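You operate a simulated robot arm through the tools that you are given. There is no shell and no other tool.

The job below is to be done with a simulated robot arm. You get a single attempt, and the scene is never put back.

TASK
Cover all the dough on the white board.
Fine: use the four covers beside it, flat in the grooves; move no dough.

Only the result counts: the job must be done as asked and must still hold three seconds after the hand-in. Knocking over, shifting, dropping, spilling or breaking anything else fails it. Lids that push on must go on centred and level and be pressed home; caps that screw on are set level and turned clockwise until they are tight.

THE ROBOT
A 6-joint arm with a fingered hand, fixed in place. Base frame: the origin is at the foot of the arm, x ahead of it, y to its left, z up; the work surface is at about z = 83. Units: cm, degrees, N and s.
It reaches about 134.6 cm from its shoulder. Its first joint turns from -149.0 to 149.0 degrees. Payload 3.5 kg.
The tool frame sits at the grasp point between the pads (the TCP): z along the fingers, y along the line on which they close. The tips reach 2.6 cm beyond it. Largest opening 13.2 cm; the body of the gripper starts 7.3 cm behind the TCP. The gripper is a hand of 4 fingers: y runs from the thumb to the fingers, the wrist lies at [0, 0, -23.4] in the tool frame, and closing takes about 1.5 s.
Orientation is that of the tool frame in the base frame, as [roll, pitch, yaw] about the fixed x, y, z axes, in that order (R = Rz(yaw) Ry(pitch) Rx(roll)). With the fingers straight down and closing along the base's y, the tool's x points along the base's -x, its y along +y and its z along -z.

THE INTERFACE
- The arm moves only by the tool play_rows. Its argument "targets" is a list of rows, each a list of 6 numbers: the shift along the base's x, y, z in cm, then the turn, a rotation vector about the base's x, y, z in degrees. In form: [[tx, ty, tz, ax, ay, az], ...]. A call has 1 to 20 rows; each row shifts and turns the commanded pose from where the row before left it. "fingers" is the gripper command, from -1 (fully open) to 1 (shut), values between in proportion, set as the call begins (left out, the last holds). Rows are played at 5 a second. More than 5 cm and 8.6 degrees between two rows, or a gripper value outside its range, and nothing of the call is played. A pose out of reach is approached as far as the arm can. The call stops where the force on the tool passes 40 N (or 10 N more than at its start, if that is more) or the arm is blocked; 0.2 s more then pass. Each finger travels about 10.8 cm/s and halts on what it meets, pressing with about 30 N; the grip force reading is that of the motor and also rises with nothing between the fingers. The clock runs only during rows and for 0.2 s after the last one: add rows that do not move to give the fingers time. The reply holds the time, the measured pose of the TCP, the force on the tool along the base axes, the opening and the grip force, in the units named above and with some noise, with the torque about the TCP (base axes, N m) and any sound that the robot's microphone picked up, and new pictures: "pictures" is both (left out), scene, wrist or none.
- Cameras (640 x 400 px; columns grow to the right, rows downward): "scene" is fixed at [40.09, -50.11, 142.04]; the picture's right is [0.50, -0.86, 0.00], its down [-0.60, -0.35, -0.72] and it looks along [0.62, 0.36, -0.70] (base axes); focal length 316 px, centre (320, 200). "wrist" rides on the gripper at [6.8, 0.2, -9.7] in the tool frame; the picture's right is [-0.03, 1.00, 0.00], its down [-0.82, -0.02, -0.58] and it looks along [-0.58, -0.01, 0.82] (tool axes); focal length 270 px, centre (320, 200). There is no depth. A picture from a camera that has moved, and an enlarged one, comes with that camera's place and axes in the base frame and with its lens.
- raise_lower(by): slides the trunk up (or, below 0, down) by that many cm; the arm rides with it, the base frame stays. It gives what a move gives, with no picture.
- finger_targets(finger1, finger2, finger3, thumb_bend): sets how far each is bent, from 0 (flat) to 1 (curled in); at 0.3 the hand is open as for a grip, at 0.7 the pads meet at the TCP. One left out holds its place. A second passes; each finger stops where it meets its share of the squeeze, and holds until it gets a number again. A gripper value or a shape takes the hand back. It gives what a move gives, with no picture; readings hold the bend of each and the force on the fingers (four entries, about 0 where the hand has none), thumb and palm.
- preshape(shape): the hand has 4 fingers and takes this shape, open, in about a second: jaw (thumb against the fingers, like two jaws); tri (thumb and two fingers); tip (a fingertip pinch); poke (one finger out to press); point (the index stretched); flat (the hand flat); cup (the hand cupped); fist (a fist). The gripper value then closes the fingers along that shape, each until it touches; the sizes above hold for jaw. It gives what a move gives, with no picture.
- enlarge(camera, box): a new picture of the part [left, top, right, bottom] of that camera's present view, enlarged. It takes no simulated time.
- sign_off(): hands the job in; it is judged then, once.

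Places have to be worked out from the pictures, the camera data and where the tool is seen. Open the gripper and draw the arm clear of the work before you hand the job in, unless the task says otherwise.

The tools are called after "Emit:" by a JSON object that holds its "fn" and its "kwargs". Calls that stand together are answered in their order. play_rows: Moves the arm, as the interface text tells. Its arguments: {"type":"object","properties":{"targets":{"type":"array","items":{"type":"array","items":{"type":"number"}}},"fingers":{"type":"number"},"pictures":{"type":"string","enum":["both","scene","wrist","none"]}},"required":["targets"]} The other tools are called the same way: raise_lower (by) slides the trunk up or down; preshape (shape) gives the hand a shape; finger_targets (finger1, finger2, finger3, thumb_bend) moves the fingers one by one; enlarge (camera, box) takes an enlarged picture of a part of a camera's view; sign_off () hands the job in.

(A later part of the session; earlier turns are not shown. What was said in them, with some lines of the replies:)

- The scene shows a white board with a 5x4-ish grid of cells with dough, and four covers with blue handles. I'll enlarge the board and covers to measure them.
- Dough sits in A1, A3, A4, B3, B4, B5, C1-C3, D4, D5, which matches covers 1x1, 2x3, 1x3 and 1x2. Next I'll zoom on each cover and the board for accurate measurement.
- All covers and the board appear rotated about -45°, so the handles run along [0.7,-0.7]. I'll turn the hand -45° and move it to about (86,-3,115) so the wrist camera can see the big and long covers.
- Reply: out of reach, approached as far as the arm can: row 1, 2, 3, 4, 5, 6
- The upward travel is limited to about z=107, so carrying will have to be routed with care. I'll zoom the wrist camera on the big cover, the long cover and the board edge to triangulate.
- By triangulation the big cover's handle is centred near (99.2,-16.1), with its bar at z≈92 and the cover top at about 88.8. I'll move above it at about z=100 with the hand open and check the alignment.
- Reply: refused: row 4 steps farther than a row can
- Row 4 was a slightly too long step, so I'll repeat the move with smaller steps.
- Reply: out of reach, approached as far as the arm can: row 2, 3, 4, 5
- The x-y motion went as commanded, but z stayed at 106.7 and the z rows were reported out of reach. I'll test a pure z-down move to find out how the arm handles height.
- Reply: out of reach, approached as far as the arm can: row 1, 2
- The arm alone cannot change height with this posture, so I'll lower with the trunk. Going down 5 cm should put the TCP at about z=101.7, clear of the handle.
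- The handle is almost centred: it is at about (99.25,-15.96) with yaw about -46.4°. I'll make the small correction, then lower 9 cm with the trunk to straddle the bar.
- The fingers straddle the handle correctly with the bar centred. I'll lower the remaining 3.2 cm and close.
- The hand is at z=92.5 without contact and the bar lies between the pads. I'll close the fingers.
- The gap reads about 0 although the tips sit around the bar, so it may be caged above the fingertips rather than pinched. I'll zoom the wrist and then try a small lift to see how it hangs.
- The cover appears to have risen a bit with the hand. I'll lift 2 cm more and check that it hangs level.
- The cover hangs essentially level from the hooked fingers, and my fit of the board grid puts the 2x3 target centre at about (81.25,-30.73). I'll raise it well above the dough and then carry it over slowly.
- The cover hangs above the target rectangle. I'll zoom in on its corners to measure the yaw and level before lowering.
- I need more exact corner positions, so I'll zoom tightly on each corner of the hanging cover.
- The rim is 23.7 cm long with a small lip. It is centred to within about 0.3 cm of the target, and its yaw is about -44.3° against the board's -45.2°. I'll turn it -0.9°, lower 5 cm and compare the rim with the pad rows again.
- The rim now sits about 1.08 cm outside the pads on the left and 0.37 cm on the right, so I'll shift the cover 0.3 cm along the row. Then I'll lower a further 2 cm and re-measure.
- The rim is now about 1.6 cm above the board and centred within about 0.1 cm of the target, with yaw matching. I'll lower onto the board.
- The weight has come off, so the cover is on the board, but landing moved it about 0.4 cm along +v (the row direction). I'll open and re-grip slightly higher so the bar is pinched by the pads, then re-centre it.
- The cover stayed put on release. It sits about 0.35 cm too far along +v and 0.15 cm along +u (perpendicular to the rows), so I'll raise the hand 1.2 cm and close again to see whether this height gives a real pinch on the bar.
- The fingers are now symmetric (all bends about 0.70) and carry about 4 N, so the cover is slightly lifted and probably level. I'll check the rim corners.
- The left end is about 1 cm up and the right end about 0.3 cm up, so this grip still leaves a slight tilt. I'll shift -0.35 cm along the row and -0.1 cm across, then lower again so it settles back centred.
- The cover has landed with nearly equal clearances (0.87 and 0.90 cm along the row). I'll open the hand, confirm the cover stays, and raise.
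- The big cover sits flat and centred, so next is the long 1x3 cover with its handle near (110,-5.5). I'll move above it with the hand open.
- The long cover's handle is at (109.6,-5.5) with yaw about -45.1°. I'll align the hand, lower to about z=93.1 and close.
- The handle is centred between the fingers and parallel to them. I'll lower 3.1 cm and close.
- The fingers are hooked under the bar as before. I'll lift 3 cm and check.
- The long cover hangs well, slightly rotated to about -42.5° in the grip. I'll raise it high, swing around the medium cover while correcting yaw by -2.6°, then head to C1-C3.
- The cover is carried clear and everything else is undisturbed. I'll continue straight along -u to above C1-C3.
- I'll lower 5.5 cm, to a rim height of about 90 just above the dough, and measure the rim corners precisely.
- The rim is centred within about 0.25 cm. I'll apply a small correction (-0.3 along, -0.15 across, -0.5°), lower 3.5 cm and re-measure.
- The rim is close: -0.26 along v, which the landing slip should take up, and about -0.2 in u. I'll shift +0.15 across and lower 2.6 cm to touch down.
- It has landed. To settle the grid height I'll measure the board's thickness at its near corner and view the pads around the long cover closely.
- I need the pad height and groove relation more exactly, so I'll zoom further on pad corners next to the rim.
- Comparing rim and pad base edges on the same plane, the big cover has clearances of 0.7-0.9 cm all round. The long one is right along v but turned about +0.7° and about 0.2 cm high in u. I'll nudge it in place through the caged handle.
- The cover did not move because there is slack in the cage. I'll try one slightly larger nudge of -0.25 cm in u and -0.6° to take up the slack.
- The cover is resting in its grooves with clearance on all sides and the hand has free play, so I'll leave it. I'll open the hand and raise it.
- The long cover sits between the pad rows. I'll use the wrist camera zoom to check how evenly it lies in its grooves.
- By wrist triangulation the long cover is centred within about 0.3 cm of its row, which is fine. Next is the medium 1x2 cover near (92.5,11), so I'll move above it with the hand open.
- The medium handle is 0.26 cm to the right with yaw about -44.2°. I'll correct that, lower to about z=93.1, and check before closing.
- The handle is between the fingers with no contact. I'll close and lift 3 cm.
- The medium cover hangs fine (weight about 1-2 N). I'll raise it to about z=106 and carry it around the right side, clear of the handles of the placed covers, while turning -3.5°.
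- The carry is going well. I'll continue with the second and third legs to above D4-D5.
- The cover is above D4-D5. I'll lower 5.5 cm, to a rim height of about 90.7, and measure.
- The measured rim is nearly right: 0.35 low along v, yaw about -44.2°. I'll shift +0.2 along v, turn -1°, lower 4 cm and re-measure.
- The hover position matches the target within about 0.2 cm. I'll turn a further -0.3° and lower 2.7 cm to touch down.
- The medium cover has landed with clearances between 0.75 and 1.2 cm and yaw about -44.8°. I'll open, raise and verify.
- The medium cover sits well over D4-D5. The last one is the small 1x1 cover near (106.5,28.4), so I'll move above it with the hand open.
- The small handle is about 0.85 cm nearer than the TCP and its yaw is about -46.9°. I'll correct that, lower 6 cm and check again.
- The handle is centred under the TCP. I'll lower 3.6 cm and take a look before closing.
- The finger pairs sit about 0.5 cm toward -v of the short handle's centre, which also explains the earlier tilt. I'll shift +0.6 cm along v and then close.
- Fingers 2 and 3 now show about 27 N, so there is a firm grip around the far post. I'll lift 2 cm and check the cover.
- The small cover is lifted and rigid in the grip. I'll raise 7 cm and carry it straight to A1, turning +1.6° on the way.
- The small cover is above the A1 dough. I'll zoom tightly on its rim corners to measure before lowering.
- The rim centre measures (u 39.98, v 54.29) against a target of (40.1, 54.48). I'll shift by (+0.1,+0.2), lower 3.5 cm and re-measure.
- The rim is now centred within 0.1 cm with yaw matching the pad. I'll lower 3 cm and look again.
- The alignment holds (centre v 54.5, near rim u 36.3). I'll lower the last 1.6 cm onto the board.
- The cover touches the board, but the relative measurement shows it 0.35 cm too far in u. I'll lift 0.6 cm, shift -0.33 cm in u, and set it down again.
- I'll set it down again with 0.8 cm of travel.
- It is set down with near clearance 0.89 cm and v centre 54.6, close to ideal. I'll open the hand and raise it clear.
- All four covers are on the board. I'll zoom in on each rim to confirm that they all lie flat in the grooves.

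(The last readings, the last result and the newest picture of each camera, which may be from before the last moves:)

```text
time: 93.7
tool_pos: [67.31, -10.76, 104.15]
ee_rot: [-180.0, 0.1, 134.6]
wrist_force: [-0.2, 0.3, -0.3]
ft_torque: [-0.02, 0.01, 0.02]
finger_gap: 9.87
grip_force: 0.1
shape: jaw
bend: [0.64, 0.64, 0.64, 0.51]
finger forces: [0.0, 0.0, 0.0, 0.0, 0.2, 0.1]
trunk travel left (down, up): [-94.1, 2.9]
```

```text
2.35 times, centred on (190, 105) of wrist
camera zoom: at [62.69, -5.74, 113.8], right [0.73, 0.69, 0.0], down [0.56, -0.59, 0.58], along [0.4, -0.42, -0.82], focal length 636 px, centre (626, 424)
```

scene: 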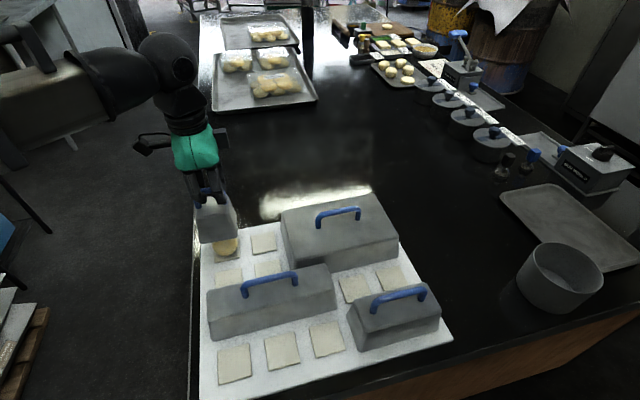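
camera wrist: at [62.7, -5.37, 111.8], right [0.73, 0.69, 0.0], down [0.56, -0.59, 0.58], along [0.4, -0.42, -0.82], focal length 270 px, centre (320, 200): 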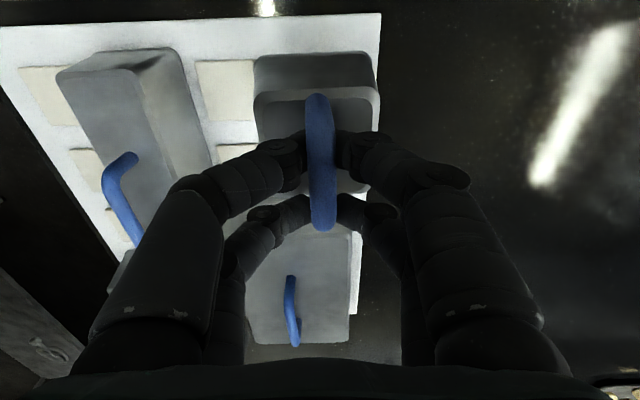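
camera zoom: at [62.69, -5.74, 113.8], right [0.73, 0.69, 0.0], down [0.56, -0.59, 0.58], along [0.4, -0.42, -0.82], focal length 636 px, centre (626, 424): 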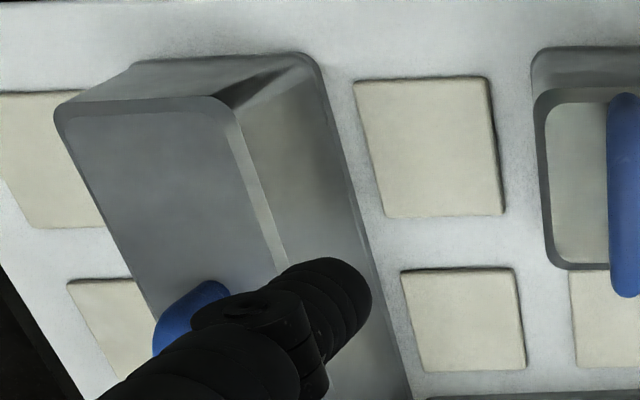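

All rims lie flush on the board with clear margins to the pads, and the hand is open. I'll draw the arm away from the board to a free area and take a final overview.

Emit:
{"fn": "play_rows", "kwargs": {"targets": [[1.5, 2.5, 0, 0, 0, 0], [1.5, 2.5, 0, 0, 0, 0], [1.5, 2.5, 0, 0, 0, 0], [1.5, 2.5, 0, 0, 0, 0], [1.5, 2.5, 0, 0, 0, 0], [1.5, 2.5, 0, 0, 0, 0], [1.5, 2.5, 0, 0, 0, 0], [1.5, 2.5, 0, 0, 0, 0], [1.5, 2.5, 0, 0, 0, 0], [1.5, 2.5, 0, 0, 0, 0], [0, 0, 0, 0, 0, 0], [0, 0, 0, 0, 0, 0]], "fingers": -1}}

Emit:
{"fn": "enlarge", "kwargs": {"camera": "scene", "box": [190, 170, 460, 400]}}

```text
time: 96.3
tool_pos: [82.2, 14.24, 104.16]
ee_rot: [-180.0, 0.0, 134.7]
wrist_force: [0.2, 0.0, 0.5]
ft_torque: [0.01, 0.0, -0.02]
finger_gap: 13.18
grip_force: 0.1
shape: jaw
bend: [0.3, 0.3, 0.3, 0.3]
finger forces: [0.0, 0.0, 0.1, 0.0, 0.0, 0.0]
trunk travel left (down, up): [-94.1, 2.9]
camera wrist: at [77.7, 19.23, 113.81], right [0.73, 0.69, 0.0], down [0.56, -0.59, 0.58], along [0.4, -0.42, -0.82], focal length 270 px, centre (320, 200)
```

scene: 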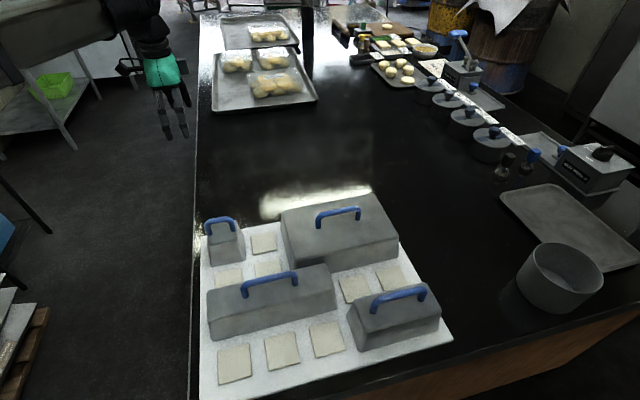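
wrist: 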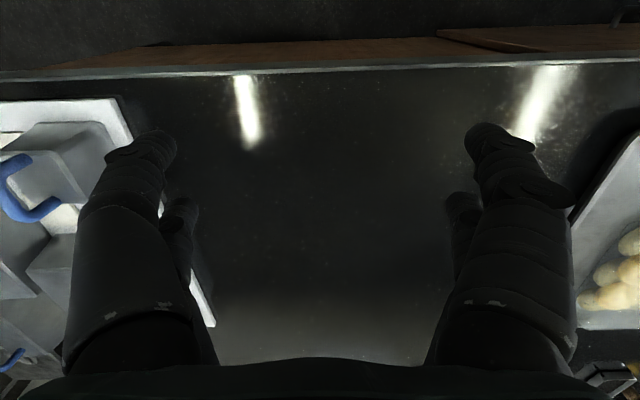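

```text
1.74 times, centred on (325, 285) of scene
camera zoom: at [40.09, -50.11, 142.04], right [0.5, -0.86, 0.0], down [-0.6, -0.35, -0.72], along [0.62, 0.36, -0.7], focal length 549 px, centre (311, 52)
```

zoom: 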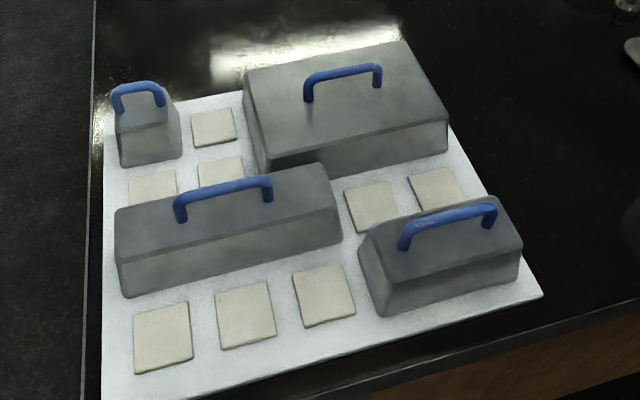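

The final overview shows all eleven dough pieces under the four covers, which lie flat between the pads. Only empty pads remain visible, nothing else was disturbed, and the hand is open and clear, so I'm handing the job in.

Emit:
{"fn": "sign_off", "kwargs": {}}

```text
The job is handed in.
```

I've handed the job in with all eleven pieces of dough covered. Each of the four covers lies flat in the grooves, over these pads (rows A–D from the far side, columns 1–5 from the left):

| Cover | Pads | Dough under it |
|---|---|---|
| 2×3 | A3–A5, B3–B5 | 5 pieces (pad A5 is empty) |
| 1×3 | C1–C3 | 3 pieces |
| 1×2 | D4–D5 | 2 pieces |
| 1×1 | A1 | 1 piece |

- **Centring:** from the camera views, each cover sits within about 0.35 cm of centre on its pads. The 1×3 cover is also turned about 0.7° from the row.
- **Dough:** I never saw any dough move. The 1×3 cover's wall comes very close to the C3 piece, and I can't see inside to rule out light contact.
- **Rest of the scene:** nothing else in the pictures was knocked or shifted. The hand was open and clear of the board before I handed in.
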